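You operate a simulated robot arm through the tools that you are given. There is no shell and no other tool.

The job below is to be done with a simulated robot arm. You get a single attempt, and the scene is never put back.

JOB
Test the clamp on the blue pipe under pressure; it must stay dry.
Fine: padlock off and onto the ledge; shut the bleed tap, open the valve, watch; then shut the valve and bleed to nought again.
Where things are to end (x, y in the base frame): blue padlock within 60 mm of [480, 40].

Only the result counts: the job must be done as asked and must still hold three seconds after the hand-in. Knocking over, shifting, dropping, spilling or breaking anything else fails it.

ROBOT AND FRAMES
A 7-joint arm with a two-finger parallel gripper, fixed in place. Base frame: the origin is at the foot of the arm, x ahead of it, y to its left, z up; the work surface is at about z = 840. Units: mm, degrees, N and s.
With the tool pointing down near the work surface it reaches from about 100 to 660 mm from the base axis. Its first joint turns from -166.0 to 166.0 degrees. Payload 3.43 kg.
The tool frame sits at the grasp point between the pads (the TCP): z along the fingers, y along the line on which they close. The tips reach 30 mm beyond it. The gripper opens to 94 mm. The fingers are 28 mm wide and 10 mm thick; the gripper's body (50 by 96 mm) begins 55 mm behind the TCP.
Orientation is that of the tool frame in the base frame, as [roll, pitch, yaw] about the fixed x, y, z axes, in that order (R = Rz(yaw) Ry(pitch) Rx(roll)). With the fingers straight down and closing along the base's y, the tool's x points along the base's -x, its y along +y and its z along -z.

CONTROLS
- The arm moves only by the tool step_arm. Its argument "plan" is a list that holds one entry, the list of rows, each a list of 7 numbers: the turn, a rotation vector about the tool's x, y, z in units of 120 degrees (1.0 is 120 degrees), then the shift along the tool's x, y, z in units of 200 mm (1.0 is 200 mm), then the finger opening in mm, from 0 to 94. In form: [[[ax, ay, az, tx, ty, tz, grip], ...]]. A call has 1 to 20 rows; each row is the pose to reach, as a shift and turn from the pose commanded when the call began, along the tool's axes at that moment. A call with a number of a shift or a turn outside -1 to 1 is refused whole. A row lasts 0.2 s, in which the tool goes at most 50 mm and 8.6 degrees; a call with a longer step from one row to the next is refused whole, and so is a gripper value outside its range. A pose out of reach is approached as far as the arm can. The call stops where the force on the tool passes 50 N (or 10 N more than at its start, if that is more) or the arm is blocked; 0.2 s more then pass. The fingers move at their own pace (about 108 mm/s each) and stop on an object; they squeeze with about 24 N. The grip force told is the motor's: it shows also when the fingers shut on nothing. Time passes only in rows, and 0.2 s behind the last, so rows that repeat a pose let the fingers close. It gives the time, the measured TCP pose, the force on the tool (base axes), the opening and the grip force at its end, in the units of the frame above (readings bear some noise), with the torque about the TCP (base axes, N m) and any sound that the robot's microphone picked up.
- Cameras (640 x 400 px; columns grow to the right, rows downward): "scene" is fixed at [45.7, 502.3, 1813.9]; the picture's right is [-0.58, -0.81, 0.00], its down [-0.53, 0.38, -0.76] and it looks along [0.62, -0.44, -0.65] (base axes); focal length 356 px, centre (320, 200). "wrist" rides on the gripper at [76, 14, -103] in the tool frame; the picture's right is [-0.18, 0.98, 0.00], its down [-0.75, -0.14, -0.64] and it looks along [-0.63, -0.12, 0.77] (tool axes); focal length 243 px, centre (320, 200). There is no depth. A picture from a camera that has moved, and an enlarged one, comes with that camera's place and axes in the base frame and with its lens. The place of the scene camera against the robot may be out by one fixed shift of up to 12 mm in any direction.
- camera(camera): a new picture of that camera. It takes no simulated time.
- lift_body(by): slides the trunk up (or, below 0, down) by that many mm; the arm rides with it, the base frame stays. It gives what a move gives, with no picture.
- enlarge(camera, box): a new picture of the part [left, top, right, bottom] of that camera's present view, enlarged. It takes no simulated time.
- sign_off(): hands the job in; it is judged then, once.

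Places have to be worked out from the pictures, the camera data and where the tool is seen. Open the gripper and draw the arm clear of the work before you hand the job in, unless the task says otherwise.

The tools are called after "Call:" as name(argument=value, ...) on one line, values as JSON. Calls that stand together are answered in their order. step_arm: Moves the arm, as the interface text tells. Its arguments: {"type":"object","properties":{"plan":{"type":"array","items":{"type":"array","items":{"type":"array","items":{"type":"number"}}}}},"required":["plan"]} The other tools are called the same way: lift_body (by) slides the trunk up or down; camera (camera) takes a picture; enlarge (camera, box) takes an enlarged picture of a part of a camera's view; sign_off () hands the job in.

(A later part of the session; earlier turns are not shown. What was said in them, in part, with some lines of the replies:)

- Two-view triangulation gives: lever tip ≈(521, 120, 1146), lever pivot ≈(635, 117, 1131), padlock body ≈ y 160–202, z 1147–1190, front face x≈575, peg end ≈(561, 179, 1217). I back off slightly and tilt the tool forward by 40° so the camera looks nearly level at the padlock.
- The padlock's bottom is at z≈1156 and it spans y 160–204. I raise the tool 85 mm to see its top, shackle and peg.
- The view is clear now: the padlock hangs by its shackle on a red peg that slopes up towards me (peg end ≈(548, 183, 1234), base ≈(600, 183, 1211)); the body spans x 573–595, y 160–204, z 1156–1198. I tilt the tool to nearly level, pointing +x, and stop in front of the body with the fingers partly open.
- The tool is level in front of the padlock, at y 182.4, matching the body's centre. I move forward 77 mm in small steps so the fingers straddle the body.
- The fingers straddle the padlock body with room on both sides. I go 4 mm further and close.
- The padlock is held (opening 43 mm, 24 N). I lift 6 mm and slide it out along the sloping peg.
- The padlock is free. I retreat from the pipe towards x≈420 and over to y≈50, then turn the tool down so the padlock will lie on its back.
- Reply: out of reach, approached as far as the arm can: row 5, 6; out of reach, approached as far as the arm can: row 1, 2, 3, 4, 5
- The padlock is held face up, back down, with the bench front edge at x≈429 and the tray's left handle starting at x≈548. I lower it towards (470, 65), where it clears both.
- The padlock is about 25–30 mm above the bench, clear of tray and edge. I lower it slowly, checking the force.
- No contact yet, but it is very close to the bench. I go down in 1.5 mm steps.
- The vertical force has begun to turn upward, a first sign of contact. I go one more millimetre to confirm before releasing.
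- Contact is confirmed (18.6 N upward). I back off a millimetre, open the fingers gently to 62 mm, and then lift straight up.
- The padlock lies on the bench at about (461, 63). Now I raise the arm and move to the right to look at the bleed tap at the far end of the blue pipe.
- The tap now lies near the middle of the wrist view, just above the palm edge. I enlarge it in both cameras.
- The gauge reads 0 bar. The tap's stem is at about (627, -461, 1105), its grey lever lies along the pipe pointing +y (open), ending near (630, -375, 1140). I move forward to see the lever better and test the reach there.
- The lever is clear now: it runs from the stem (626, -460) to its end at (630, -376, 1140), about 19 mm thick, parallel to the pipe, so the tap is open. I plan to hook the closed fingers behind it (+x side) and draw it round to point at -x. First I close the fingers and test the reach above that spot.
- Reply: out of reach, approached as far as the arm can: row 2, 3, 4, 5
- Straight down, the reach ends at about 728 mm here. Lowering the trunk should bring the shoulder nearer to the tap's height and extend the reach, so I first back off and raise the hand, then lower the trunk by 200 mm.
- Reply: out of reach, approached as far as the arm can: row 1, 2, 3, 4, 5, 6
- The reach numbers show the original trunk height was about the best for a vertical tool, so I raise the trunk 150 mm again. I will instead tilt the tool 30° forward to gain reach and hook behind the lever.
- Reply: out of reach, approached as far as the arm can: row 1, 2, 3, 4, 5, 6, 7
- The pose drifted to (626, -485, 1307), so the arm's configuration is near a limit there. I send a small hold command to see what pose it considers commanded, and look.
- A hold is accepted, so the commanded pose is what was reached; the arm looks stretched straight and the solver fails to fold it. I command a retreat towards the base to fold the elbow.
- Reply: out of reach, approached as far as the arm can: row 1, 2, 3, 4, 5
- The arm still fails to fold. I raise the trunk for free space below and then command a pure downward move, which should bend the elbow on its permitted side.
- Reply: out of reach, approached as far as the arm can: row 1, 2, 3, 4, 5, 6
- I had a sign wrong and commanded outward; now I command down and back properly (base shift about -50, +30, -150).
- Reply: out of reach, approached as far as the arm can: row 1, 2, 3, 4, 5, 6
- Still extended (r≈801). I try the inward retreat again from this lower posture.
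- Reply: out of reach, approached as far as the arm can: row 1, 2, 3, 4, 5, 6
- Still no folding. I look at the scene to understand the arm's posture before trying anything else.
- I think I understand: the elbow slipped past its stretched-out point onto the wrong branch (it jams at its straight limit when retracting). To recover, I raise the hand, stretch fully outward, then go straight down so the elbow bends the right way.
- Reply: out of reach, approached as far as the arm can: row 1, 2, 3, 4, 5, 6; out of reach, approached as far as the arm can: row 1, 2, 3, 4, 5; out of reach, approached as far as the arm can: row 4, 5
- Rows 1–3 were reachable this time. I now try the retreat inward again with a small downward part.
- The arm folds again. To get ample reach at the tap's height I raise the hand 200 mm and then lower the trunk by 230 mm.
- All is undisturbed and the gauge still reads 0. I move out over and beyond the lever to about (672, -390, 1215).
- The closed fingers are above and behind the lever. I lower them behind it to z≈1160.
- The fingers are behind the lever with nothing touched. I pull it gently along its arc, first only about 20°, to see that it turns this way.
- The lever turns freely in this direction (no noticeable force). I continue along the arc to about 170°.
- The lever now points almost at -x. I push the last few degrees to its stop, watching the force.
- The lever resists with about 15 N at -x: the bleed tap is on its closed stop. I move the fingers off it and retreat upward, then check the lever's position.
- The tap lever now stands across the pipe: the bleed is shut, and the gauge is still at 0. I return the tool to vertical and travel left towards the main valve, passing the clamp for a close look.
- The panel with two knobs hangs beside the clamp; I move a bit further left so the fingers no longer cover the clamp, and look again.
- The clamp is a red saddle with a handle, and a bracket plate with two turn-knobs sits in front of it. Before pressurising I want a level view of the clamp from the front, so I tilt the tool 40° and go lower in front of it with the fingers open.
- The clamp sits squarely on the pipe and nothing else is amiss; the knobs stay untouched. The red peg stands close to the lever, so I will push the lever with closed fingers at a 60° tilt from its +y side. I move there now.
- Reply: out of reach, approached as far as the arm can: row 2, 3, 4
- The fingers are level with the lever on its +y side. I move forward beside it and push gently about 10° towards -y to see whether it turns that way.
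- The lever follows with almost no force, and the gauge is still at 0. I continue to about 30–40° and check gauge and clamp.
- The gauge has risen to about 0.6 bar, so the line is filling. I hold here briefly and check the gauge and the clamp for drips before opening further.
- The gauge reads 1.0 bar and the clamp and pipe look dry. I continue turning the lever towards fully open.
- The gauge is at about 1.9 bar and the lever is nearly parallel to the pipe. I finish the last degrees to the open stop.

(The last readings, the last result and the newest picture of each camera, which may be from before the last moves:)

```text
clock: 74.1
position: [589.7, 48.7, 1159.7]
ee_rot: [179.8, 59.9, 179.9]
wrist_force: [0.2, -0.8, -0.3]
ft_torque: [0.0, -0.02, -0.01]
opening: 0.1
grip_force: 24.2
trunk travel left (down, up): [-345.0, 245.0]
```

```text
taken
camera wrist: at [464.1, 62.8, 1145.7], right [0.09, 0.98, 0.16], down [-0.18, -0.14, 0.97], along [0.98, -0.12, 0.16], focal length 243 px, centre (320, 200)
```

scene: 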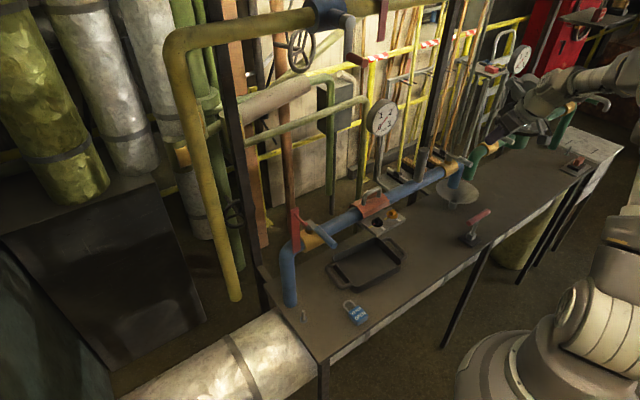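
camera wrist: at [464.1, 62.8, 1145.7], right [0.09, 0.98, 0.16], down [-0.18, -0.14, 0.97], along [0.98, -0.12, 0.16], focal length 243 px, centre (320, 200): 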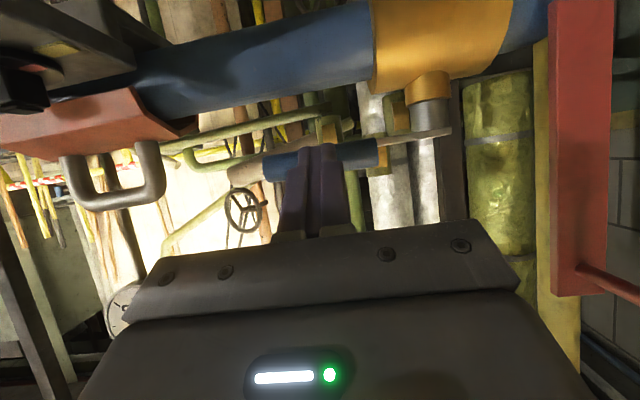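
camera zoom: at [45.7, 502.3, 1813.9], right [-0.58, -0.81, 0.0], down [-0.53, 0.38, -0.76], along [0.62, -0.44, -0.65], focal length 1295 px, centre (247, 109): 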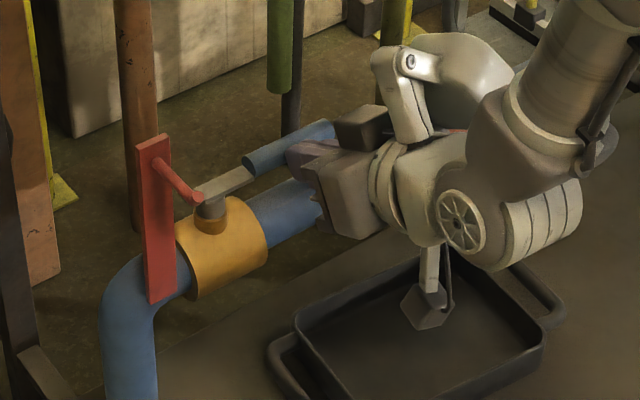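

The gauge is at about 2.25 bar, with no resistance yet. I push a few more millimetres to find the open stop.

Call:
step_arm(plan=[[[0, 0, 0, -0.0075, 0, 0.013, 0], [0, 0, 0, -0.0075, 0, 0.013, 0]]])

Call:
step_arm(plan=[[[0, 0, 0, -0.0075, 0, 0.013, 0], [0, 0, 0, -0.0075, 0, 0.013, 0]]])

Call:
enlarge(camera="scene", box=[350, 90, 420, 150])

```text
clock: 74.7
position: [592.0, 49.3, 1158.7]
ee_rot: [179.9, 59.8, 179.9]
wrist_force: [-10.0, -0.5, -0.1]
ft_torque: [-0.02, 0.09, -0.02]
opening: 0.0
grip_force: 24.4
trunk travel left (down, up): [-345.0, 245.0]
```

```text
clock: 75.3
position: [593.7, 48.8, 1160.6]
ee_rot: [179.8, 59.9, 179.9]
wrist_force: [-23.6, 0.2, 1.3]
ft_torque: [-0.03, 0.21, 0.05]
opening: 0.2
grip_force: 24.1
trunk travel left (down, up): [-345.0, 245.0]
```

```text
6.67 times, centred on (385, 120) of scene
camera zoom: at [45.7, 502.3, 1813.9], right [-0.58, -0.81, 0.0], down [-0.53, 0.38, -0.76], along [0.62, -0.44, -0.65], focal length 2374 px, centre (-113, 733)
```

zoom: 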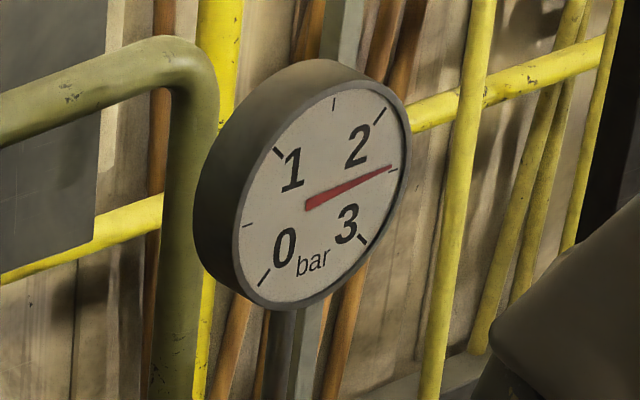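

The valve is fully open against its stop and the gauge shows 2.5 bar. I draw the fingers back and move to where the wrist camera sees the clamp to watch it.

Call:
step_arm(plan=[[[0, 0, 0, 0.05, 0, -0.087, 0], [0, 0, 0, 0.125, 0, -0.2165, 0], [0, 0, 0, 0.2, 0, -0.346, 0], [0, 0, 0, 0.3, -0.1, -0.52, 0], [0, 0, 0, 0.325, -0.25, -0.563, 0], [0, 0, 0, 0.325, -0.4, -0.563, 0], [0, 0, 0, 0.325, -0.4, -0.563, 0]]])

Call:
camera(camera="wrist")

Call:
enlarge(camera="scene", box=[350, 90, 420, 150])

Call:
enlarge(camera="scene", box=[280, 170, 440, 290])

```text
clock: 76.9
position: [469.4, -30.3, 1158.8]
ee_rot: [179.8, 59.9, 179.8]
wrist_force: [0.8, 0.3, -0.2]
ft_torque: [-0.02, 0.03, 0.0]
opening: 0.1
grip_force: 24.5
out of reach, approached as far as the arm can: row 5
trunk travel left (down, up): [-345.0, 245.0]
```

```text
taken
camera wrist: at [342.0, -17.3, 1145.0], right [0.09, 0.98, 0.16], down [-0.18, -0.14, 0.97], along [0.98, -0.12, 0.16], focal length 243 px, centre (320, 200)
```

wrist: 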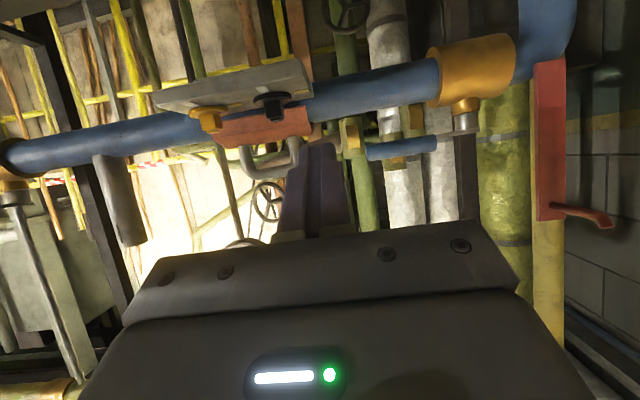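

```text
6.67 times, centred on (385, 120) of scene
camera zoom: at [45.7, 502.3, 1813.9], right [-0.58, -0.81, 0.0], down [-0.53, 0.38, -0.76], along [0.62, -0.44, -0.65], focal length 2374 px, centre (-113, 733)
```

zoom: 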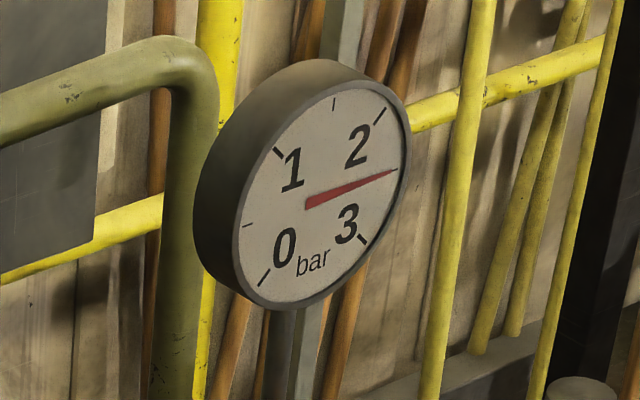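

```text
3.33 times, centred on (360, 230) of scene
camera zoom: at [45.7, 502.3, 1813.9], right [-0.58, -0.81, 0.0], down [-0.53, 0.38, -0.76], along [0.62, -0.44, -0.65], focal length 1187 px, centre (187, 100)
```

zoom: 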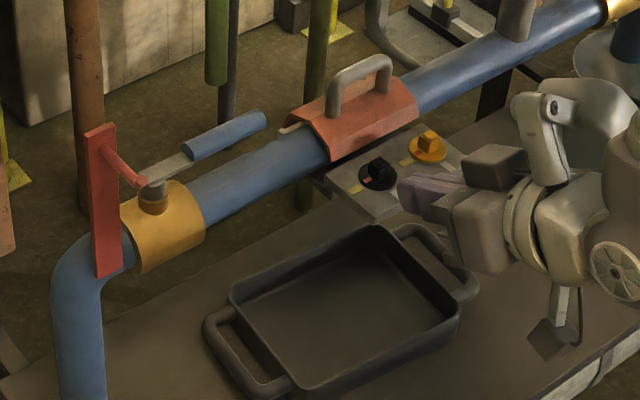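

The valve lever lies along the pipe and the gauge holds 2.5 bar. I watch for a few seconds, then look closely at clamp, tray and bench for any water.

Call:
step_arm(plan=[[[0, 0, 0, 0, 0, 0, 0], [0, 0, 0, 0, 0, 0, 0], [0, 0, 0, 0, 0, 0, 0], [0, 0, 0, 0, 0, 0, 0], [0, 0, 0, 0, 0, 0, 0], [0, 0, 0, 0, 0, 0, 0], [0, 0, 0, 0, 0, 0, 0], [0, 0, 0, 0, 0, 0, 0], [0, 0, 0, 0, 0, 0, 0], [0, 0, 0, 0, 0, 0, 0], [0, 0, 0, 0, 0, 0, 0], [0, 0, 0, 0, 0, 0, 0], [0, 0, 0, 0, 0, 0, 0], [0, 0, 0, 0, 0, 0, 0], [0, 0, 0, 0, 0, 0, 0], [0, 0, 0, 0, 0, 0, 0], [0, 0, 0, 0, 0, 0, 0], [0, 0, 0, 0, 0, 0, 0], [0, 0, 0, 0, 0, 0, 0], [0, 0, 0, 0, 0, 0, 0]]])

Call:
enlarge(camera="wrist", box=[140, 50, 380, 200])

Call:
enlarge(camera="scene", box=[320, 170, 420, 290])

Call:
enlarge(camera="scene", box=[350, 90, 420, 150])

```text
clock: 81.1
position: [470.4, -32.1, 1159.5]
ee_rot: [179.8, 59.9, 179.8]
wrist_force: [-0.3, 0.5, -0.2]
ft_torque: [0.01, 0.0, -0.03]
opening: 0.0
grip_force: 23.4
trunk travel left (down, up): [-345.0, 245.0]
```

```text
2.67 times, centred on (260, 125) of wrist
camera zoom: at [342.0, -17.5, 1145.0], right [0.09, 0.98, 0.16], down [-0.18, -0.14, 0.97], along [0.98, -0.12, 0.16], focal length 647 px, centre (480, 400)
```

zoom: 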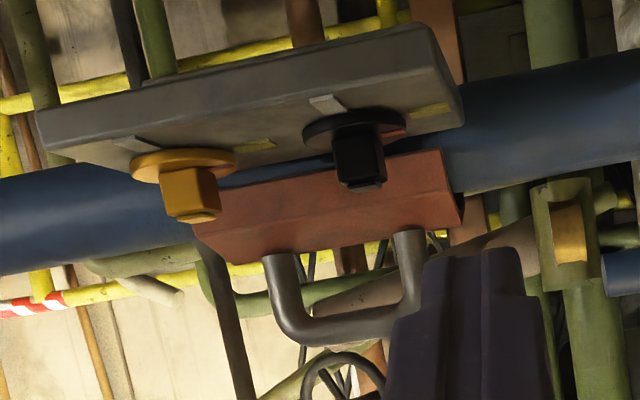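

```text
3.33 times, centred on (370, 230) of scene
camera zoom: at [45.7, 502.3, 1813.9], right [-0.58, -0.81, 0.0], down [-0.53, 0.38, -0.76], along [0.62, -0.44, -0.65], focal length 1187 px, centre (153, 100)
```

zoom: 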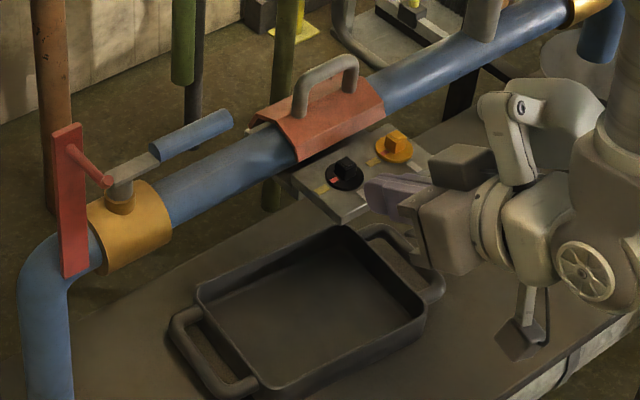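

```text
6.67 times, centred on (385, 120) of scene
camera zoom: at [45.7, 502.3, 1813.9], right [-0.58, -0.81, 0.0], down [-0.53, 0.38, -0.76], along [0.62, -0.44, -0.65], focal length 2374 px, centre (-113, 733)
```

zoom: 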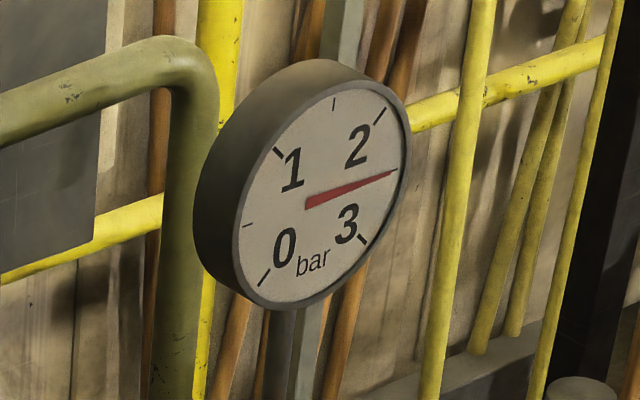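

Everything is dry after several seconds at a steady 2.5 bar: clamp, tray and bench show no water. I now prepare to shut the valve: raise, return to a 30° tilt, and line up with the open lever at y≈41.

Call:
step_arm(plan=[[[0, 0.0625, 0, -0.1, 0.07, -0.024, 0], [0, 0.125, 0, -0.2, 0.14, -0.048, 0], [0, 0.1875, 0, -0.3, 0.21, -0.072, 0], [0, 0.25, 0, -0.4, 0.29, -0.096, 0], [0, 0.25, 0, -0.508, 0.365, -0.12, 0], [0, 0.25, 0, -0.508, 0.365, -0.12, 0]]])

Call:
camera(camera="wrist")

Call:
enlarge(camera="scene", box=[280, 170, 440, 290])

Call:
enlarge(camera="scene", box=[350, 90, 420, 150])

```text
clock: 82.5
position: [497.9, 40.8, 1259.2]
ee_rot: [180.0, 29.8, 179.9]
wrist_force: [-0.3, 0.4, 0.0]
ft_torque: [-0.01, -0.01, -0.01]
opening: 0.0
grip_force: 23.8
trunk travel left (down, up): [-345.0, 245.0]
```

```text
taken
camera wrist: at [380.2, 54.5, 1311.4], right [0.16, 0.98, 0.09], down [0.33, -0.14, 0.93], along [0.93, -0.12, -0.35], focal length 243 px, centre (320, 200)
```

wrist: 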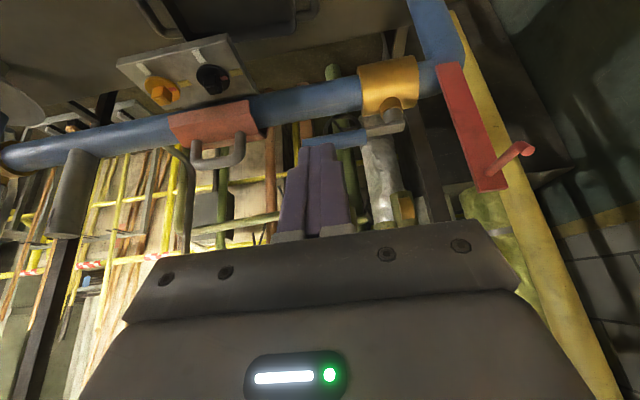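

```text
3.33 times, centred on (360, 230) of scene
camera zoom: at [45.7, 502.3, 1813.9], right [-0.58, -0.81, 0.0], down [-0.53, 0.38, -0.76], along [0.62, -0.44, -0.65], focal length 1187 px, centre (187, 100)
```

zoom: 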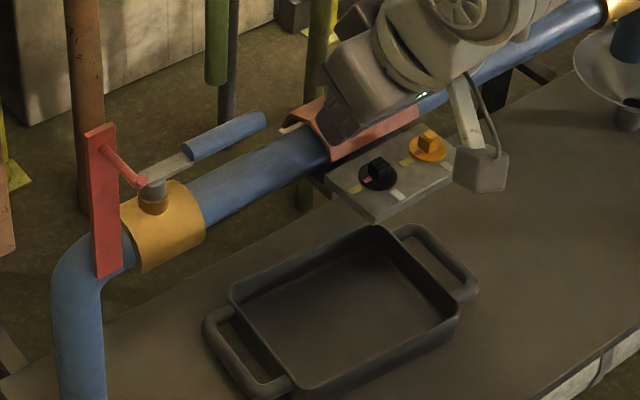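

```text
6.67 times, centred on (385, 120) of scene
camera zoom: at [45.7, 502.3, 1813.9], right [-0.58, -0.81, 0.0], down [-0.53, 0.38, -0.76], along [0.62, -0.44, -0.65], focal length 2374 px, centre (-113, 733)
```

zoom: 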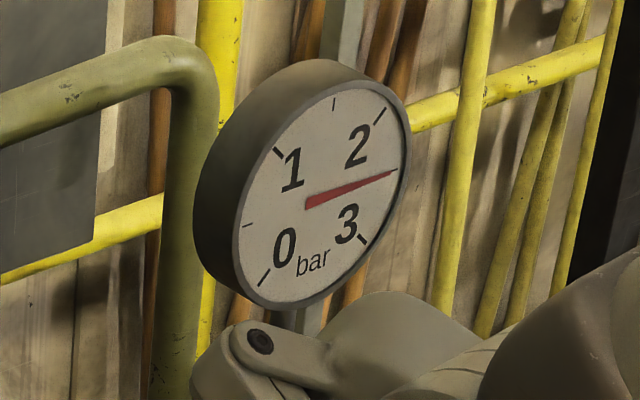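

The gauge still holds 2.5 bar and all is dry. I move forward above and behind the open lever.

Call:
step_arm(plan=[[[0, 0, 0, -0.13, 0, 0.1, 0], [0, 0, 0, -0.26, 0, 0.2, 0], [0, 0, 0, -0.39, 0, 0.31, 0], [0, 0, 0, -0.52, 0, 0.43, 0], [0, 0, 0, -0.651, 0, 0.572, 0], [0, 0, 0, -0.651, 0, 0.572, 0]]])

Call:
enlarge(camera="scene", box=[280, 150, 440, 270])

Call:
camera(camera="wrist")

```text
clock: 83.9
position: [668.0, 41.2, 1224.9]
ee_rot: [179.8, 29.8, -179.9]
wrist_force: [0.1, -0.7, -0.2]
ft_torque: [-0.01, 0.0, 0.03]
opening: 0.1
grip_force: 24.4
trunk travel left (down, up): [-345.0, 245.0]
```

```text
3.33 times, centred on (360, 210) of scene
camera zoom: at [45.7, 502.3, 1813.9], right [-0.58, -0.81, 0.0], down [-0.53, 0.38, -0.76], along [0.62, -0.44, -0.65], focal length 1187 px, centre (187, 167)
```

zoom: 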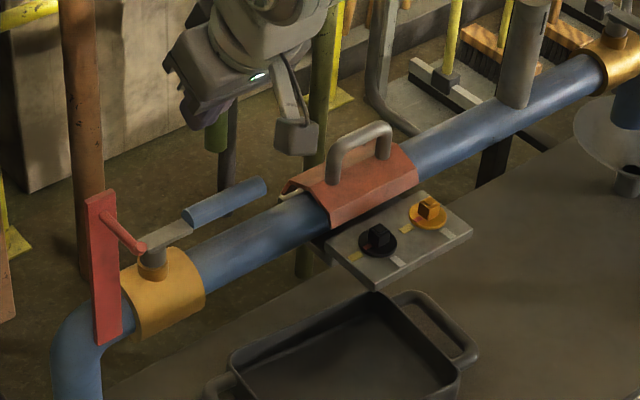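

```text
taken
camera wrist: at [549.5, 55.0, 1276.7], right [0.16, 0.98, 0.09], down [0.33, -0.14, 0.93], along [0.93, -0.12, -0.35], focal length 243 px, centre (320, 200)
```

wrist: 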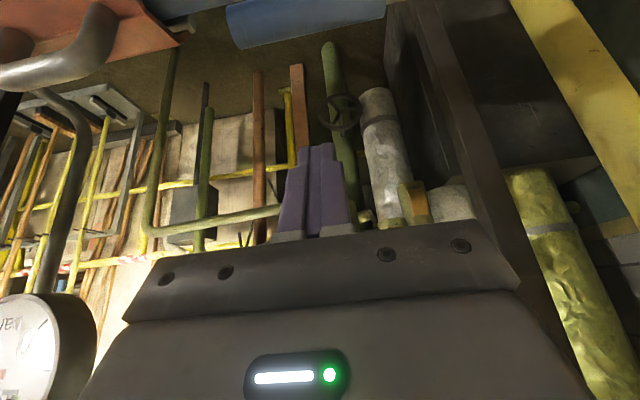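

The fingers are behind the lever with about 20 mm of clearance. I lower them to z≈1160.

Call:
step_arm(plan=[[[0, 0, 0, 0.05, 0, 0.087, 0], [0, 0, 0, 0.1, 0, 0.173, 0], [0, 0, 0, 0.1625, 0, 0.2815, 0], [0, 0, 0, 0.1625, 0, 0.2815, 0]]])

Call:
enlarge(camera="scene", box=[280, 150, 440, 270])

```text
clock: 84.9
position: [667.2, 41.7, 1160.6]
ee_rot: [179.9, 30.0, 179.9]
wrist_force: [-0.4, 0.8, -0.1]
ft_torque: [0.03, -0.01, -0.02]
opening: 0.2
grip_force: 24.2
trunk travel left (down, up): [-345.0, 245.0]
```

```text
3.33 times, centred on (360, 210) of scene
camera zoom: at [45.7, 502.3, 1813.9], right [-0.58, -0.81, 0.0], down [-0.53, 0.38, -0.76], along [0.62, -0.44, -0.65], focal length 1187 px, centre (187, 167)
```

zoom: 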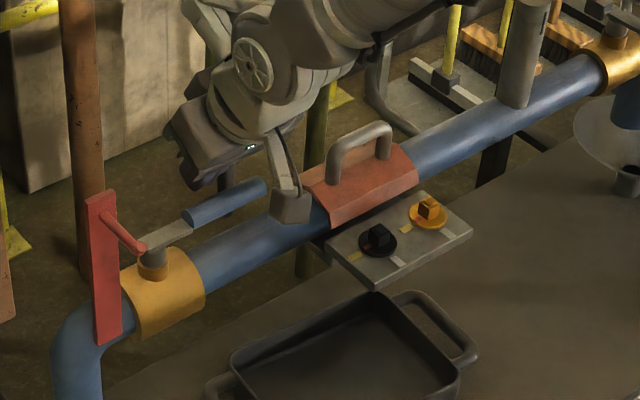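

All clear. I pull the valve lever back along its arc towards closed, first about half-way.

Call:
step_arm(plan=[[[0, 0, 0, 0.06, -0.002, -0.035, 0], [0, 0, 0, 0.113, -0.0035, -0.0653, 0], [0, 0, 0, 0.14, -0.012, -0.081, 0], [0, 0, 0, 0.1671, -0.021, -0.0965, 0], [0, 0, 0, 0.2256, -0.028, -0.1303, 0], [0, 0, 0, 0.2862, -0.022, -0.1653, 0], [0, 0, 0, 0.3477, -0.0025, -0.2008, 0], [0, 0, 0, 0.4057, 0.03, -0.2343, 0]]])

Call:
enlarge(camera="scene", box=[280, 150, 440, 270])

Call:
camera(camera="wrist")

```text
clock: 86.7
position: [572.9, 47.2, 1160.8]
ee_rot: [-180.0, 29.8, 180.0]
wrist_force: [-0.3, 0.1, 0.0]
ft_torque: [0.02, 0.0, 0.0]
opening: 0.1
grip_force: 24.0
trunk travel left (down, up): [-345.0, 245.0]
```

```text
3.33 times, centred on (360, 210) of scene
camera zoom: at [45.7, 502.3, 1813.9], right [-0.58, -0.81, 0.0], down [-0.53, 0.38, -0.76], along [0.62, -0.44, -0.65], focal length 1187 px, centre (187, 167)
```

zoom: 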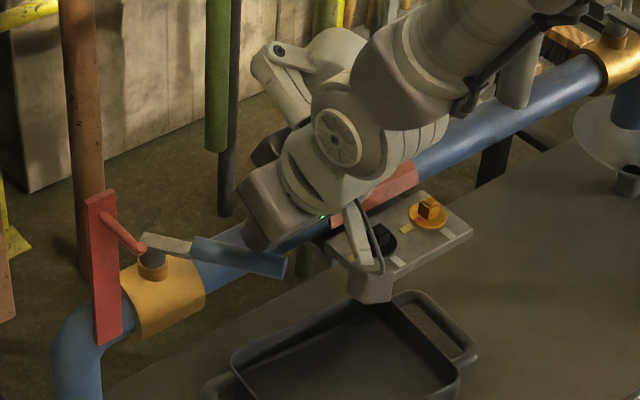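

```text
taken
camera wrist: at [455.6, 61.7, 1212.2], right [0.16, 0.98, 0.09], down [0.33, -0.14, 0.93], along [0.93, -0.12, -0.35], focal length 243 px, centre (320, 200)
```

wrist: 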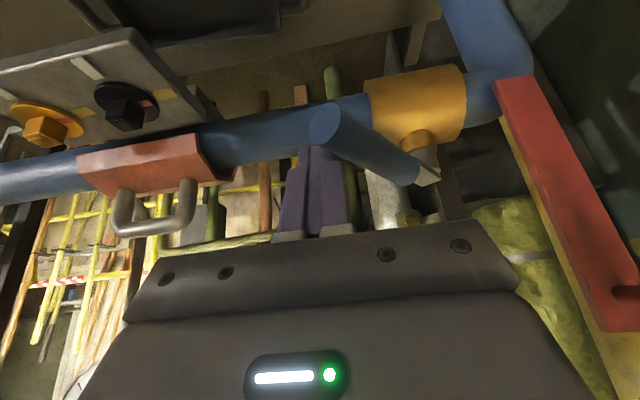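

The lever follows well. I continue to the closed position.

Call:
step_arm(plan=[[[0, 0, 0, 0.0511, 0.0505, -0.0295, 0], [0, 0, 0, 0.097, 0.1115, -0.056, 0], [0, 0, 0, 0.1316, 0.1825, -0.076, 0], [0, 0, 0, 0.144, 0.222, -0.083, 0], [0, 0, 0, 0.1533, 0.262, -0.0885, 0], [0, 0, 0, 0.1533, 0.262, -0.0885, 0]]])

Call:
step_arm(plan=[[[0, 0, 0, 0, 0.0125, 0, 0], [0, 0, 0, 0, 0.0125, 0, 0]]])

Call:
enlarge(camera="scene", box=[280, 150, 440, 270])

Call:
camera(camera="wrist")

```text
clock: 88.1
position: [537.7, 99.1, 1161.5]
ee_rot: [179.9, 29.9, 179.9]
wrist_force: [1.0, -2.4, 1.9]
ft_torque: [0.01, 0.04, 0.01]
opening: 0.0
grip_force: 23.8
trunk travel left (down, up): [-345.0, 245.0]
```

```text
clock: 88.7
position: [538.0, 100.8, 1161.8]
ee_rot: [179.8, 29.9, 179.8]
wrist_force: [0.4, -10.4, 4.0]
ft_torque: [-0.03, 0.1, 0.16]
opening: 0.0
grip_force: 24.0
trunk travel left (down, up): [-345.0, 245.0]
```

```text
3.33 times, centred on (360, 210) of scene
camera zoom: at [45.7, 502.3, 1813.9], right [-0.58, -0.81, 0.0], down [-0.53, 0.38, -0.76], along [0.62, -0.44, -0.65], focal length 1187 px, centre (187, 167)
```

zoom: 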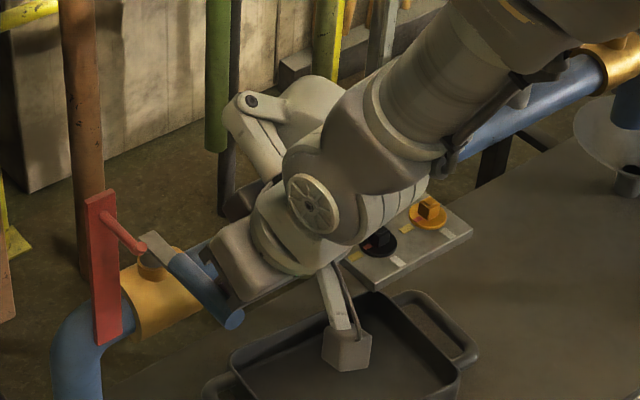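

```text
taken
camera wrist: at [420.3, 114.2, 1212.5], right [0.16, 0.98, 0.09], down [0.33, -0.14, 0.93], along [0.93, -0.12, -0.35], focal length 243 px, centre (320, 200)
```

wrist: 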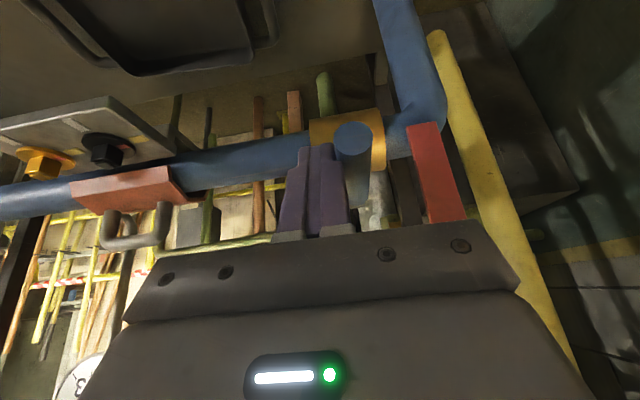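

The valve lever is back at its closed stop (10 N resistance). I lift the fingers off it, check the gauge, and start back towards the bleed tap.

Call:
step_arm(plan=[[[0, 0, 0, 0, -0.06, 0, 0], [0, 0, 0, -0.03, -0.08, -0.155, 0], [0, 0, 0, -0.0635, -0.12, -0.31, 0], [0, 0, 0, -0.0985, -0.25, -0.5, 0], [0, 0, 0, -0.112, -0.45, -0.6, 0], [0, 0, 0, -0.112, -0.65, -0.674, 0], [0, 0, 0, -0.112, -0.65, -0.674, 0]]])

Call:
enlarge(camera="scene", box=[350, 90, 420, 150])

Call:
camera(camera="scene")

Call:
camera(camera="wrist")

```text
clock: 90.3
position: [489.8, -27.9, 1288.6]
ee_rot: [179.9, 29.9, 180.0]
wrist_force: [0.7, -0.9, -0.5]
ft_torque: [0.03, 0.01, 0.02]
opening: 0.2
grip_force: 24.2
trunk travel left (down, up): [-345.0, 245.0]
```

```text
6.67 times, centred on (385, 120) of scene
camera zoom: at [45.7, 502.3, 1813.9], right [-0.58, -0.81, 0.0], down [-0.53, 0.38, -0.76], along [0.62, -0.44, -0.65], focal length 2374 px, centre (-113, 733)
```

zoom: 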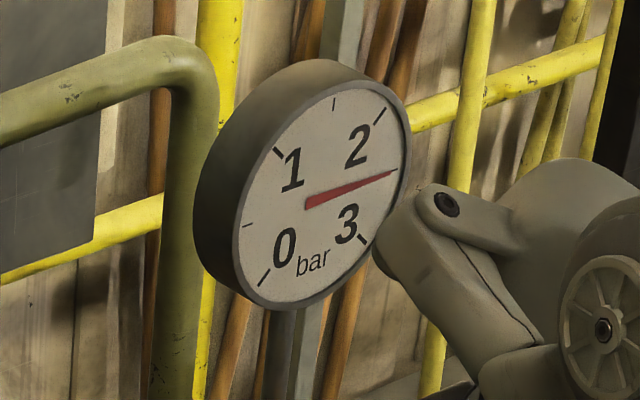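

```text
taken
```

scene: 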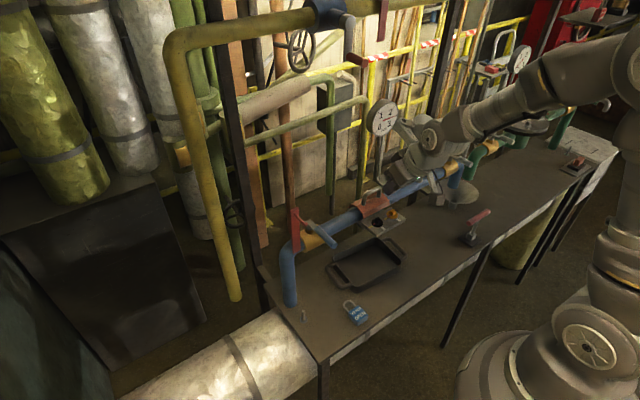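

```text
taken
camera wrist: at [373.2, -13.0, 1340.2], right [0.16, 0.98, 0.09], down [0.33, -0.14, 0.93], along [0.93, -0.12, -0.35], focal length 243 px, centre (320, 200)
```

wrist: 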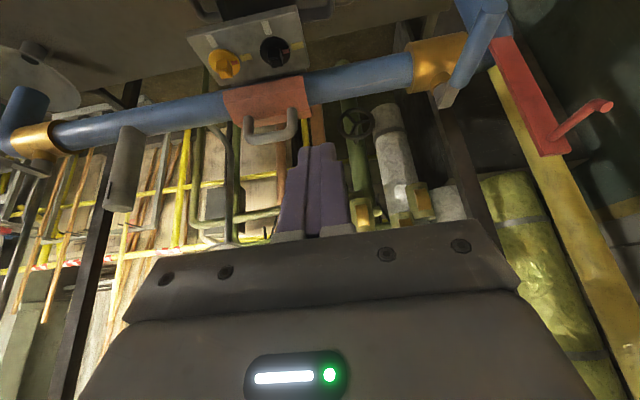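

With the valve shut the gauge holds 2.5 bar, so the clamp is tight. I travel right to the bleed tap.

Call:
step_arm(plan=[[[0, 0, 0, 0, -0.22, 0, 0], [0, 0, 0, 0, -0.44, 0, 0], [0, 0, 0, 0, -0.66, 0, 0], [0, 0, 0, 0, -0.88, 0, 0], [0, 0, 0, 0, -1.0, 0, 0]]])

Call:
step_arm(plan=[[[0, 0, 0, 0, -0.22, 0, 0], [0, 0, 0, 0, -0.44, 0, 0], [0, 0, 0, 0, -0.66, 0, 0], [0, 0, 0, 0, -0.88, 0, 0], [0, 0, 0, 0, -1.0, 0, 0]]])

Call:
enlarge(camera="scene", box=[340, 80, 560, 220])

Call:
camera(camera="wrist")

```text
clock: 91.5
position: [491.1, -228.0, 1288.5]
ee_rot: [179.8, 30.0, 180.0]
wrist_force: [-0.7, 0.6, -0.9]
ft_torque: [0.03, -0.01, 0.02]
opening: 0.0
grip_force: 24.1
trunk travel left (down, up): [-345.0, 245.0]
```

```text
clock: 92.7
position: [491.1, -429.3, 1288.1]
ee_rot: [179.9, 29.9, 179.8]
wrist_force: [-0.2, -0.2, 0.4]
ft_torque: [0.05, 0.01, -0.03]
opening: 0.0
grip_force: 24.0
trunk travel left (down, up): [-345.0, 245.0]
```

```text
2.86 times, centred on (450, 150) of scene
camera zoom: at [45.7, 502.3, 1813.9], right [-0.58, -0.81, 0.0], down [-0.53, 0.38, -0.76], along [0.62, -0.44, -0.65], focal length 1018 px, centre (-51, 343)
```

zoom: 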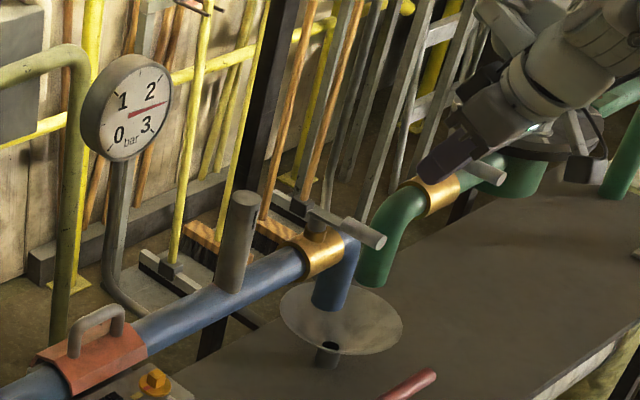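

```text
taken
camera wrist: at [373.3, -414.3, 1339.1], right [0.16, 0.98, 0.09], down [0.33, -0.14, 0.93], along [0.93, -0.12, -0.35], focal length 243 px, centre (320, 200)
```

wrist: 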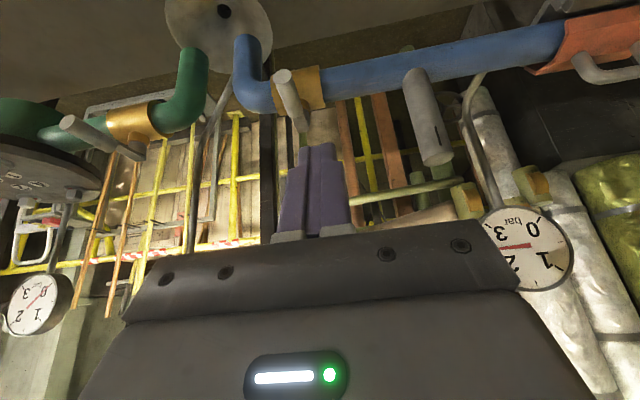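

The gauge still stands near 2.5 bar; the tap lever's end is at (545, -463). I go to its -y side, above (546, -500), and then lower the closed fingers beside it.

Call:
step_arm(plan=[[[0, 0, 0, -0.04, -0.12, 0.115, 0], [0, 0, 0, -0.08, -0.24, 0.23, 0], [0, 0, 0, -0.118, -0.355, 0.345, 0], [0, 0, 0, -0.118, -0.355, 0.345, 0]]])

Call:
step_arm(plan=[[[0, 0, 0, 0.07, 0, 0.12, 0], [0, 0, 0, 0.14, 0, 0.245, 0], [0, 0, 0, 0.2125, 0, 0.368, 0], [0, 0, 0, 0.2125, 0, 0.368, 0]]])

Call:
enlarge(camera="scene", box=[400, 100, 520, 200])

Call:
camera(camera="wrist")

```text
clock: 93.7
position: [544.2, -498.4, 1240.5]
ee_rot: [180.0, 29.9, 180.0]
wrist_force: [-0.5, 0.4, -0.5]
ft_torque: [-0.01, -0.01, 0.0]
opening: 0.1
grip_force: 24.0
trunk travel left (down, up): [-345.0, 245.0]
```

```text
clock: 94.7
position: [544.6, -498.1, 1155.1]
ee_rot: [180.0, 29.8, -180.0]
wrist_force: [-0.1, -0.1, 0.6]
ft_torque: [-0.02, 0.0, 0.0]
opening: 0.2
grip_force: 23.9
trunk travel left (down, up): [-345.0, 245.0]
```

```text
4.00 times, centred on (460, 150) of scene
camera zoom: at [45.7, 502.3, 1813.9], right [-0.58, -0.81, 0.0], down [-0.53, 0.38, -0.76], along [0.62, -0.44, -0.65], focal length 1424 px, centre (-240, 400)
```

zoom: 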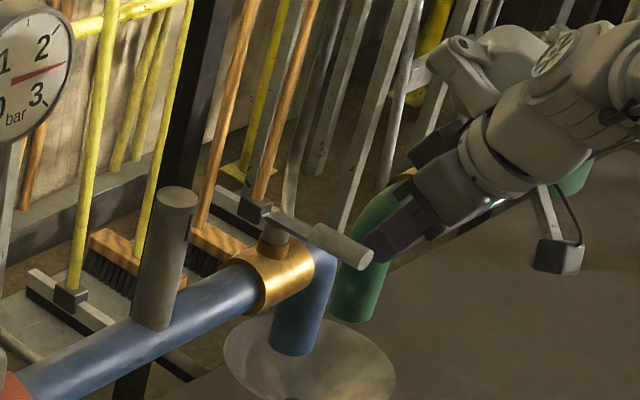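

```text
taken
camera wrist: at [427.0, -484.0, 1206.2], right [0.16, 0.98, 0.09], down [0.33, -0.14, 0.93], along [0.93, -0.12, -0.35], focal length 243 px, centre (320, 200)
```

wrist: 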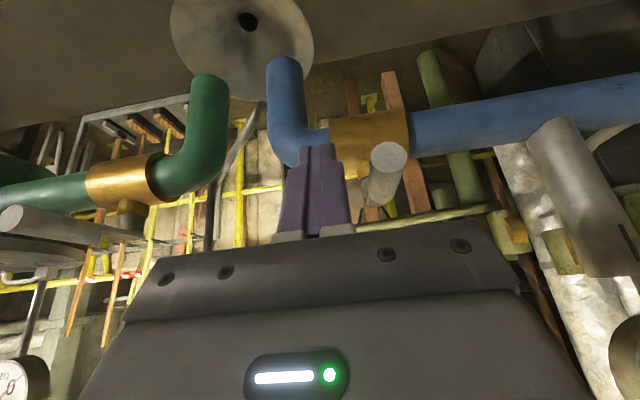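

The fingers are on the -y side of the lever. I push it gently towards +y, opening the bleed about 30°, and watch the gauge.

Call:
step_arm(plan=[[[0, 0, 0, -0.0104, 0.093, 0.006, 0], [0, 0, 0, 0.0017, 0.1425, -0.001, 0], [0, 0, 0, 0.0074, 0.1955, -0.0043, 0], [0, 0, 0, 0.0056, 0.2515, -0.0033, 0], [0, 0, 0, 0.0056, 0.2515, -0.0033, 0]]])

Call:
enlarge(camera="scene", box=[360, 90, 520, 210])

Call:
camera(camera="wrist")

```text
clock: 95.9
position: [542.9, -448.4, 1154.2]
ee_rot: [179.8, 29.9, 179.9]
wrist_force: [-1.1, -0.5, -0.2]
ft_torque: [0.02, 0.01, -0.02]
opening: 0.0
grip_force: 23.7
trunk travel left (down, up): [-345.0, 245.0]
```

```text
3.33 times, centred on (440, 150) of scene
camera zoom: at [45.7, 502.3, 1813.9], right [-0.58, -0.81, 0.0], down [-0.53, 0.38, -0.76], along [0.62, -0.44, -0.65], focal length 1187 px, centre (-80, 367)
```

zoom: 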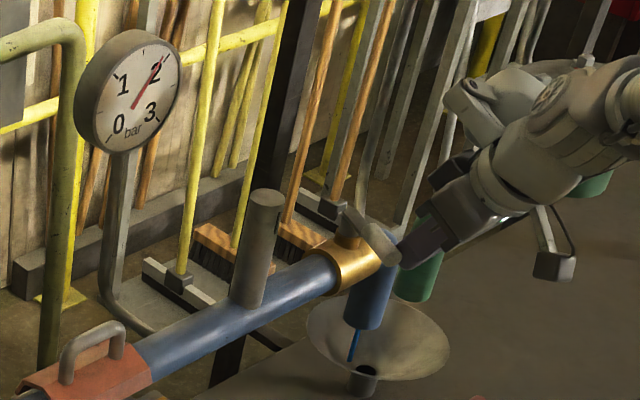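

```text
taken
camera wrist: at [426.0, -434.6, 1206.4], right [0.16, 0.98, 0.09], down [0.33, -0.14, 0.93], along [0.93, -0.12, -0.35], focal length 243 px, centre (320, 200)
```

wrist: 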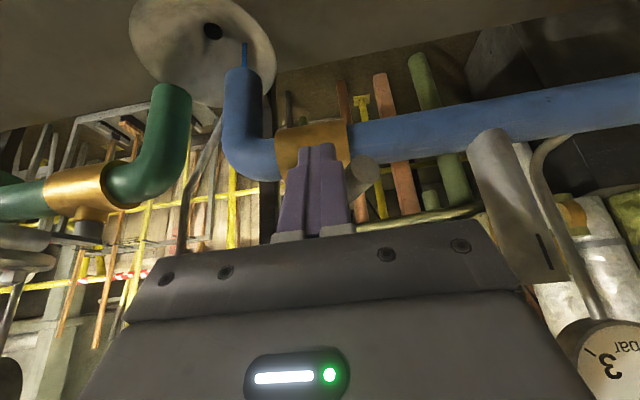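

Water runs from the spout into the funnel and the gauge falls to about 1.9 bar. I hold here to let it drain gently.

Call:
step_arm(plan=[[[0, 0, 0, 0, 0, 0, 0], [0, 0, 0, 0, 0, 0, 0], [0, 0, 0, 0, 0, 0, 0], [0, 0, 0, 0, 0, 0, 0], [0, 0, 0, 0, 0, 0, 0], [0, 0, 0, 0, 0, 0, 0], [0, 0, 0, 0, 0, 0, 0], [0, 0, 0, 0, 0, 0, 0], [0, 0, 0, 0, 0, 0, 0], [0, 0, 0, 0, 0, 0, 0]]])

Call:
enlarge(camera="scene", box=[360, 90, 520, 210])

```text
clock: 98.1
position: [544.3, -448.2, 1155.4]
ee_rot: [179.9, 30.0, 179.9]
wrist_force: [0.9, -0.5, -0.4]
ft_torque: [0.0, 0.02, -0.01]
opening: 0.1
grip_force: 24.2
trunk travel left (down, up): [-345.0, 245.0]
```

```text
3.33 times, centred on (440, 150) of scene
camera zoom: at [45.7, 502.3, 1813.9], right [-0.58, -0.81, 0.0], down [-0.53, 0.38, -0.76], along [0.62, -0.44, -0.65], focal length 1187 px, centre (-80, 367)
```

zoom: 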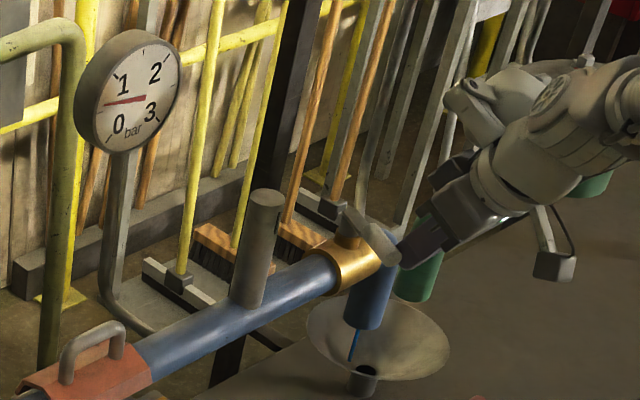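

The pressure is down to about 0.6 bar. I carry on opening the tap fully along its arc.

Call:
step_arm(plan=[[[0, 0, 0, -0.0104, 0.0585, 0.006, 0], [0, 0, 0, -0.0303, 0.116, 0.0175, 0], [0, 0, 0, -0.0606, 0.1705, 0.035, 0], [0, 0, 0, -0.1013, 0.22, 0.0585, 0], [0, 0, 0, -0.1503, 0.26, 0.0868, 0], [0, 0, 0, -0.18, 0.278, 0.104, 0]]])

Call:
enlarge(camera="scene", box=[360, 90, 520, 210])

Call:
camera(camera="wrist")

```text
clock: 99.5
position: [586.0, -393.5, 1155.5]
ee_rot: [179.9, 29.9, -180.0]
wrist_force: [0.6, 0.0, 0.3]
ft_torque: [-0.01, -0.01, 0.06]
opening: 0.0
grip_force: 23.8
trunk travel left (down, up): [-345.0, 245.0]
```

```text
3.33 times, centred on (440, 150) of scene
camera zoom: at [45.7, 502.3, 1813.9], right [-0.58, -0.81, 0.0], down [-0.53, 0.38, -0.76], along [0.62, -0.44, -0.65], focal length 1187 px, centre (-80, 367)
```

zoom: 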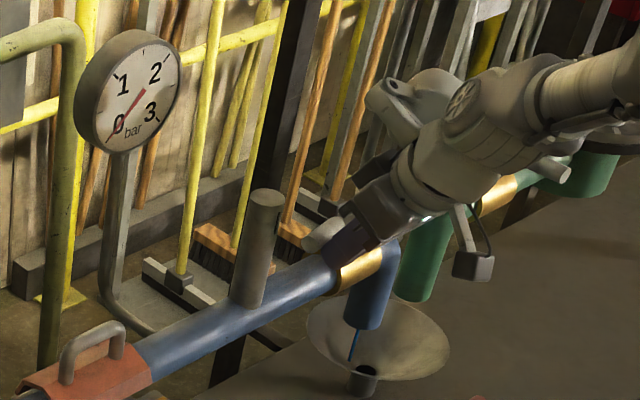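

```text
taken
camera wrist: at [467.7, -378.9, 1205.8], right [0.16, 0.98, 0.09], down [0.33, -0.14, 0.93], along [0.93, -0.12, -0.35], focal length 243 px, centre (320, 200)
```

wrist: 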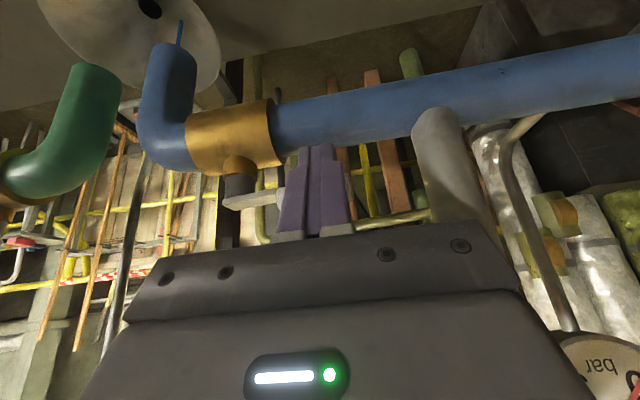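

The gauge is close to 0. I push the last few millimetres to the tap's open stop.

Call:
step_arm(plan=[[[0, 0, 0, -0.0217, 0.008, 0.0125, 0], [0, 0, 0, -0.0217, 0.008, 0.0125, 0]]])

Call:
step_arm(plan=[[[0, 0, 0, -0.013, 0, 0.0075, 0], [0, 0, 0, -0.013, 0, 0.0075, 0]]])

Call:
enlarge(camera="scene", box=[350, 90, 420, 150])

```text
clock: 100.1
position: [589.4, -391.4, 1155.7]
ee_rot: [179.9, 30.0, 180.0]
wrist_force: [0.1, -0.2, -0.7]
ft_torque: [0.03, -0.01, -0.02]
opening: 0.1
grip_force: 23.9
trunk travel left (down, up): [-345.0, 245.0]
```

```text
clock: 100.7
position: [593.6, -391.9, 1153.6]
ee_rot: [179.9, 29.9, -180.0]
wrist_force: [-1.2, 0.1, -1.0]
ft_torque: [-0.03, -0.01, 0.0]
opening: 0.2
grip_force: 23.9
trunk travel left (down, up): [-345.0, 245.0]
```

```text
6.67 times, centred on (385, 120) of scene
camera zoom: at [45.7, 502.3, 1813.9], right [-0.58, -0.81, 0.0], down [-0.53, 0.38, -0.76], along [0.62, -0.44, -0.65], focal length 2374 px, centre (-113, 733)
```

zoom: 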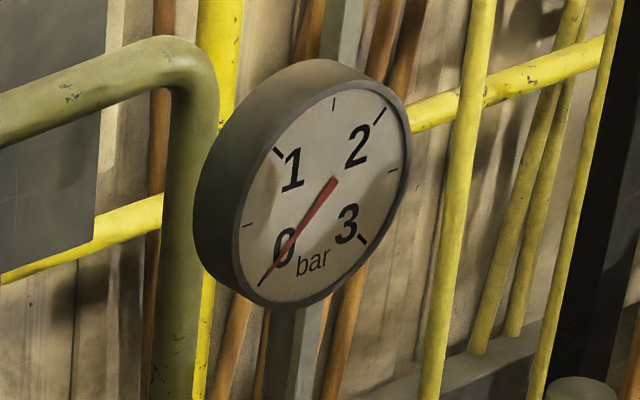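

The gauge reads 0 bar. A little more push to make sure the tap sits on its open stop.

Call:
step_arm(plan=[[[0, 0, 0, -0.013, 0, 0.0075, 0], [0, 0, 0, -0.013, 0, 0.0075, 0]]])

Call:
step_arm(plan=[[[0, 0, 0, -0.013, 0, 0.0075, 0], [0, 0, 0, -0.013, 0, 0.0075, 0]]])

```text
clock: 101.3
position: [596.9, -391.3, 1154.7]
ee_rot: [179.9, 29.9, 179.9]
wrist_force: [-1.2, 0.9, -1.1]
ft_torque: [0.0, 0.04, 0.0]
opening: 0.0
grip_force: 23.8
trunk travel left (down, up): [-345.0, 245.0]
```

```text
clock: 101.9
position: [596.9, -391.6, 1154.1]
ee_rot: [179.8, 29.7, 179.9]
wrist_force: [-16.8, 3.6, -7.0]
ft_torque: [-0.11, 0.49, 0.0]
opening: 0.0
grip_force: 24.7
trunk travel left (down, up): [-345.0, 245.0]
```

The tap is on its open stop (17 N). I back off, rise, and open the gripper clear of the work.

Call:
step_arm(plan=[[[0, 0, 0, 0.0433, 0, -0.025, 0], [0, 0, 0, 0.1, 0, -0.07, 0], [0, 0, 0, 0.1, 0, -0.25, 0], [0, 0, 0, 0.12, 0, -0.45, 0], [0, 0, 0, 0.14, 0, -0.65, 0], [0, 0, 0, 0.18, 0.1, -0.75, 20], [0, 0, 0, 0.25, 0.25, -0.8, 40], [0, 0, 0, 0.25, 0.25, -0.8, 60]]])

Call:
camera(camera="wrist")

Call:
camera(camera="scene")

Call:
enlarge(camera="scene", box=[360, 90, 520, 210])

```text
clock: 103.7
position: [477.6, -340.7, 1268.8]
ee_rot: [179.8, 30.0, 179.9]
wrist_force: [0.3, 0.0, 0.3]
ft_torque: [0.0, 0.03, 0.0]
opening: 60.0
grip_force: 0.0
trunk travel left (down, up): [-345.0, 245.0]
```

```text
taken
camera wrist: at [358.7, -327.6, 1320.1], right [0.16, 0.98, 0.09], down [0.33, -0.14, 0.93], along [0.93, -0.12, -0.35], focal length 243 px, centre (320, 200)
```

wrist: 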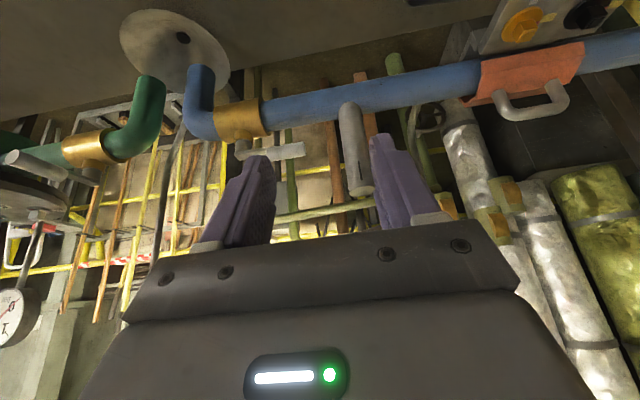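

```text
taken
```

scene: 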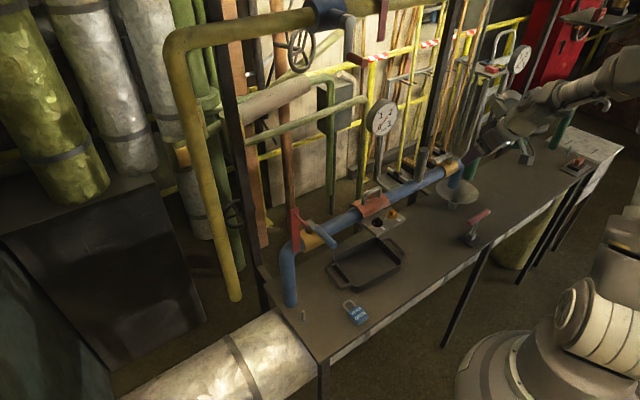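

```text
3.33 times, centred on (440, 150) of scene
camera zoom: at [45.7, 502.3, 1813.9], right [-0.58, -0.81, 0.0], down [-0.53, 0.38, -0.76], along [0.62, -0.44, -0.65], focal length 1187 px, centre (-80, 367)
```

zoom: 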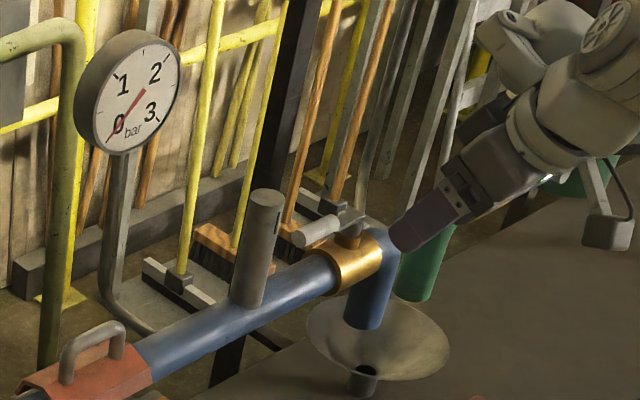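

The bleed lever lies along the pipe again, the stream has stopped and the gauge is at 0. I draw the arm well clear and check the valve, clamp and padlock once more.

Call:
step_arm(plan=[[[0, 0.0625, 0, 0, 0.15, -0.1, 80], [0, 0.125, 0, 0, 0.3, -0.25, 94], [0, 0.1875, 0, 0, 0.45, -0.4, 94], [0, 0.25, 0, 0, 0.6, -0.55, 94], [0, 0.25, 0, 0, 0.75, -0.7, 94], [0, 0.25, 0, 0, 0.75, -0.7, 94]]])

Call:
enlarge(camera="scene", box=[270, 170, 430, 330])

Call:
enlarge(camera="scene", box=[350, 90, 420, 150])

Call:
camera(camera="wrist")

Call:
enlarge(camera="scene", box=[320, 180, 420, 250])

```text
clock: 105.1
position: [406.4, -191.5, 1391.7]
ee_rot: [179.9, -0.2, 179.9]
wrist_force: [-0.4, -0.4, 0.8]
ft_torque: [0.01, 0.02, 0.0]
opening: 94.1
grip_force: 0.1
trunk travel left (down, up): [-345.0, 245.0]
```

```text
2.50 times, centred on (350, 250) of scene
camera zoom: at [45.7, 502.3, 1813.9], right [-0.58, -0.81, 0.0], down [-0.53, 0.38, -0.76], along [0.62, -0.44, -0.65], focal length 890 px, centre (245, 75)
```

zoom: 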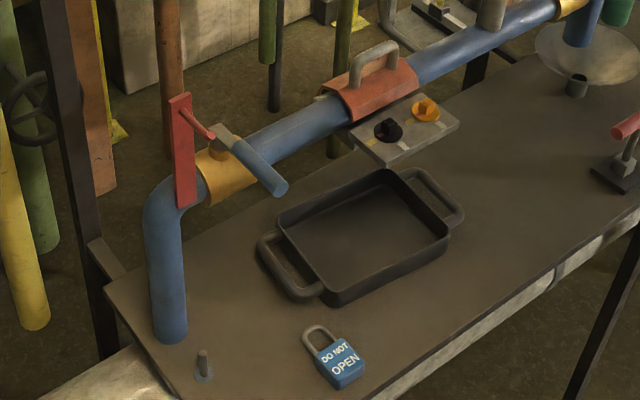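

```text
6.67 times, centred on (385, 120) of scene
camera zoom: at [45.7, 502.3, 1813.9], right [-0.58, -0.81, 0.0], down [-0.53, 0.38, -0.76], along [0.62, -0.44, -0.65], focal length 2374 px, centre (-113, 733)
```

zoom: 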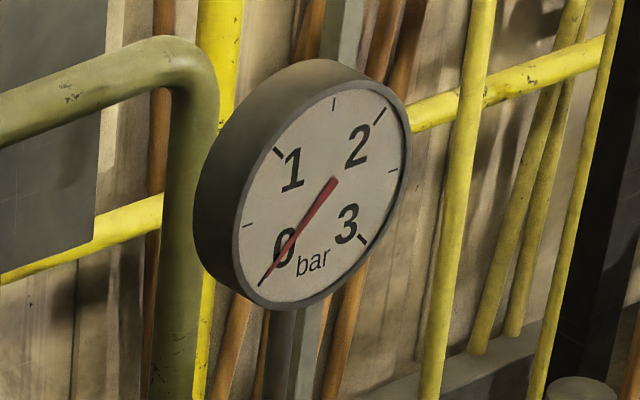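

```text
taken
camera wrist: at [330.2, -178.2, 1494.8], right [0.18, 0.98, 0.0], down [0.76, -0.14, 0.64], along [0.63, -0.12, -0.77], focal length 243 px, centre (320, 200)
```

wrist: 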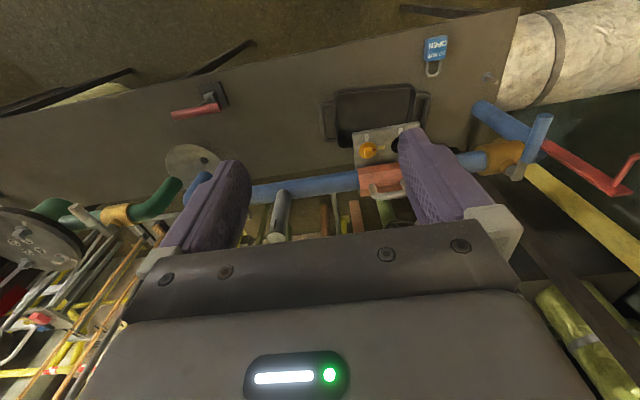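

```text
5.71 times, centred on (370, 215) of scene
camera zoom: at [45.7, 502.3, 1813.9], right [-0.58, -0.81, 0.0], down [-0.53, 0.38, -0.76], along [0.62, -0.44, -0.65], focal length 2035 px, centre (34, 114)
```

zoom: 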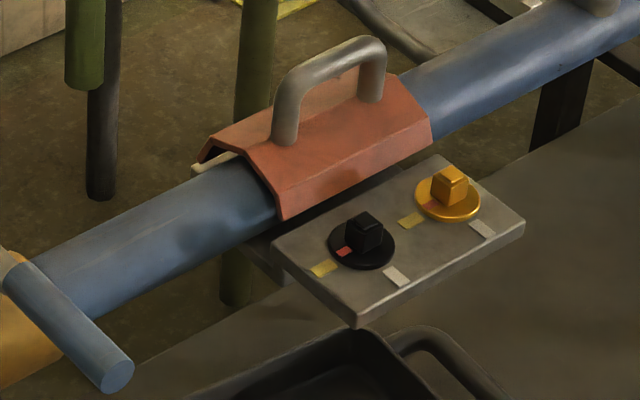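

Everything is as asked:
- The padlock lies on the bench near (465, 64), within 60 mm of the target.
- The valve lever is across the pipe (shut) and the bleed tap is open.
- The gauge is at 0 and nothing is flowing.
- The clamp, tray and bench stayed dry after about 19 s at 2.5 bar.

The gripper is open and the arm is clear, so I hand in.

Call:
sign_off()

```text
The job is handed in.
```

The clamp on the blue pipe held about 2.5 bar for roughly 19 seconds and stayed dry, and the job is handed in. The gauge did not drop with the valve shut. I saw no water on the clamp, the tray or the bench.

- **Padlock:** it lies flat on the bench, which I took to be the ledge, at about (465, 64). That is about 28 mm from the target, within the 60 mm allowed.
- **Valve:** I opened it to its stop for the test and shut it again to its stop.
- **Bleed tap:** I shut it before opening the valve. Afterwards I opened it fully, and the line drained into the funnel until the gauge read 0.
- **Arm:** the gripper is open and drawn clear.

I left the two knobs on the plate beside the clamp alone, as the job did not mention them.
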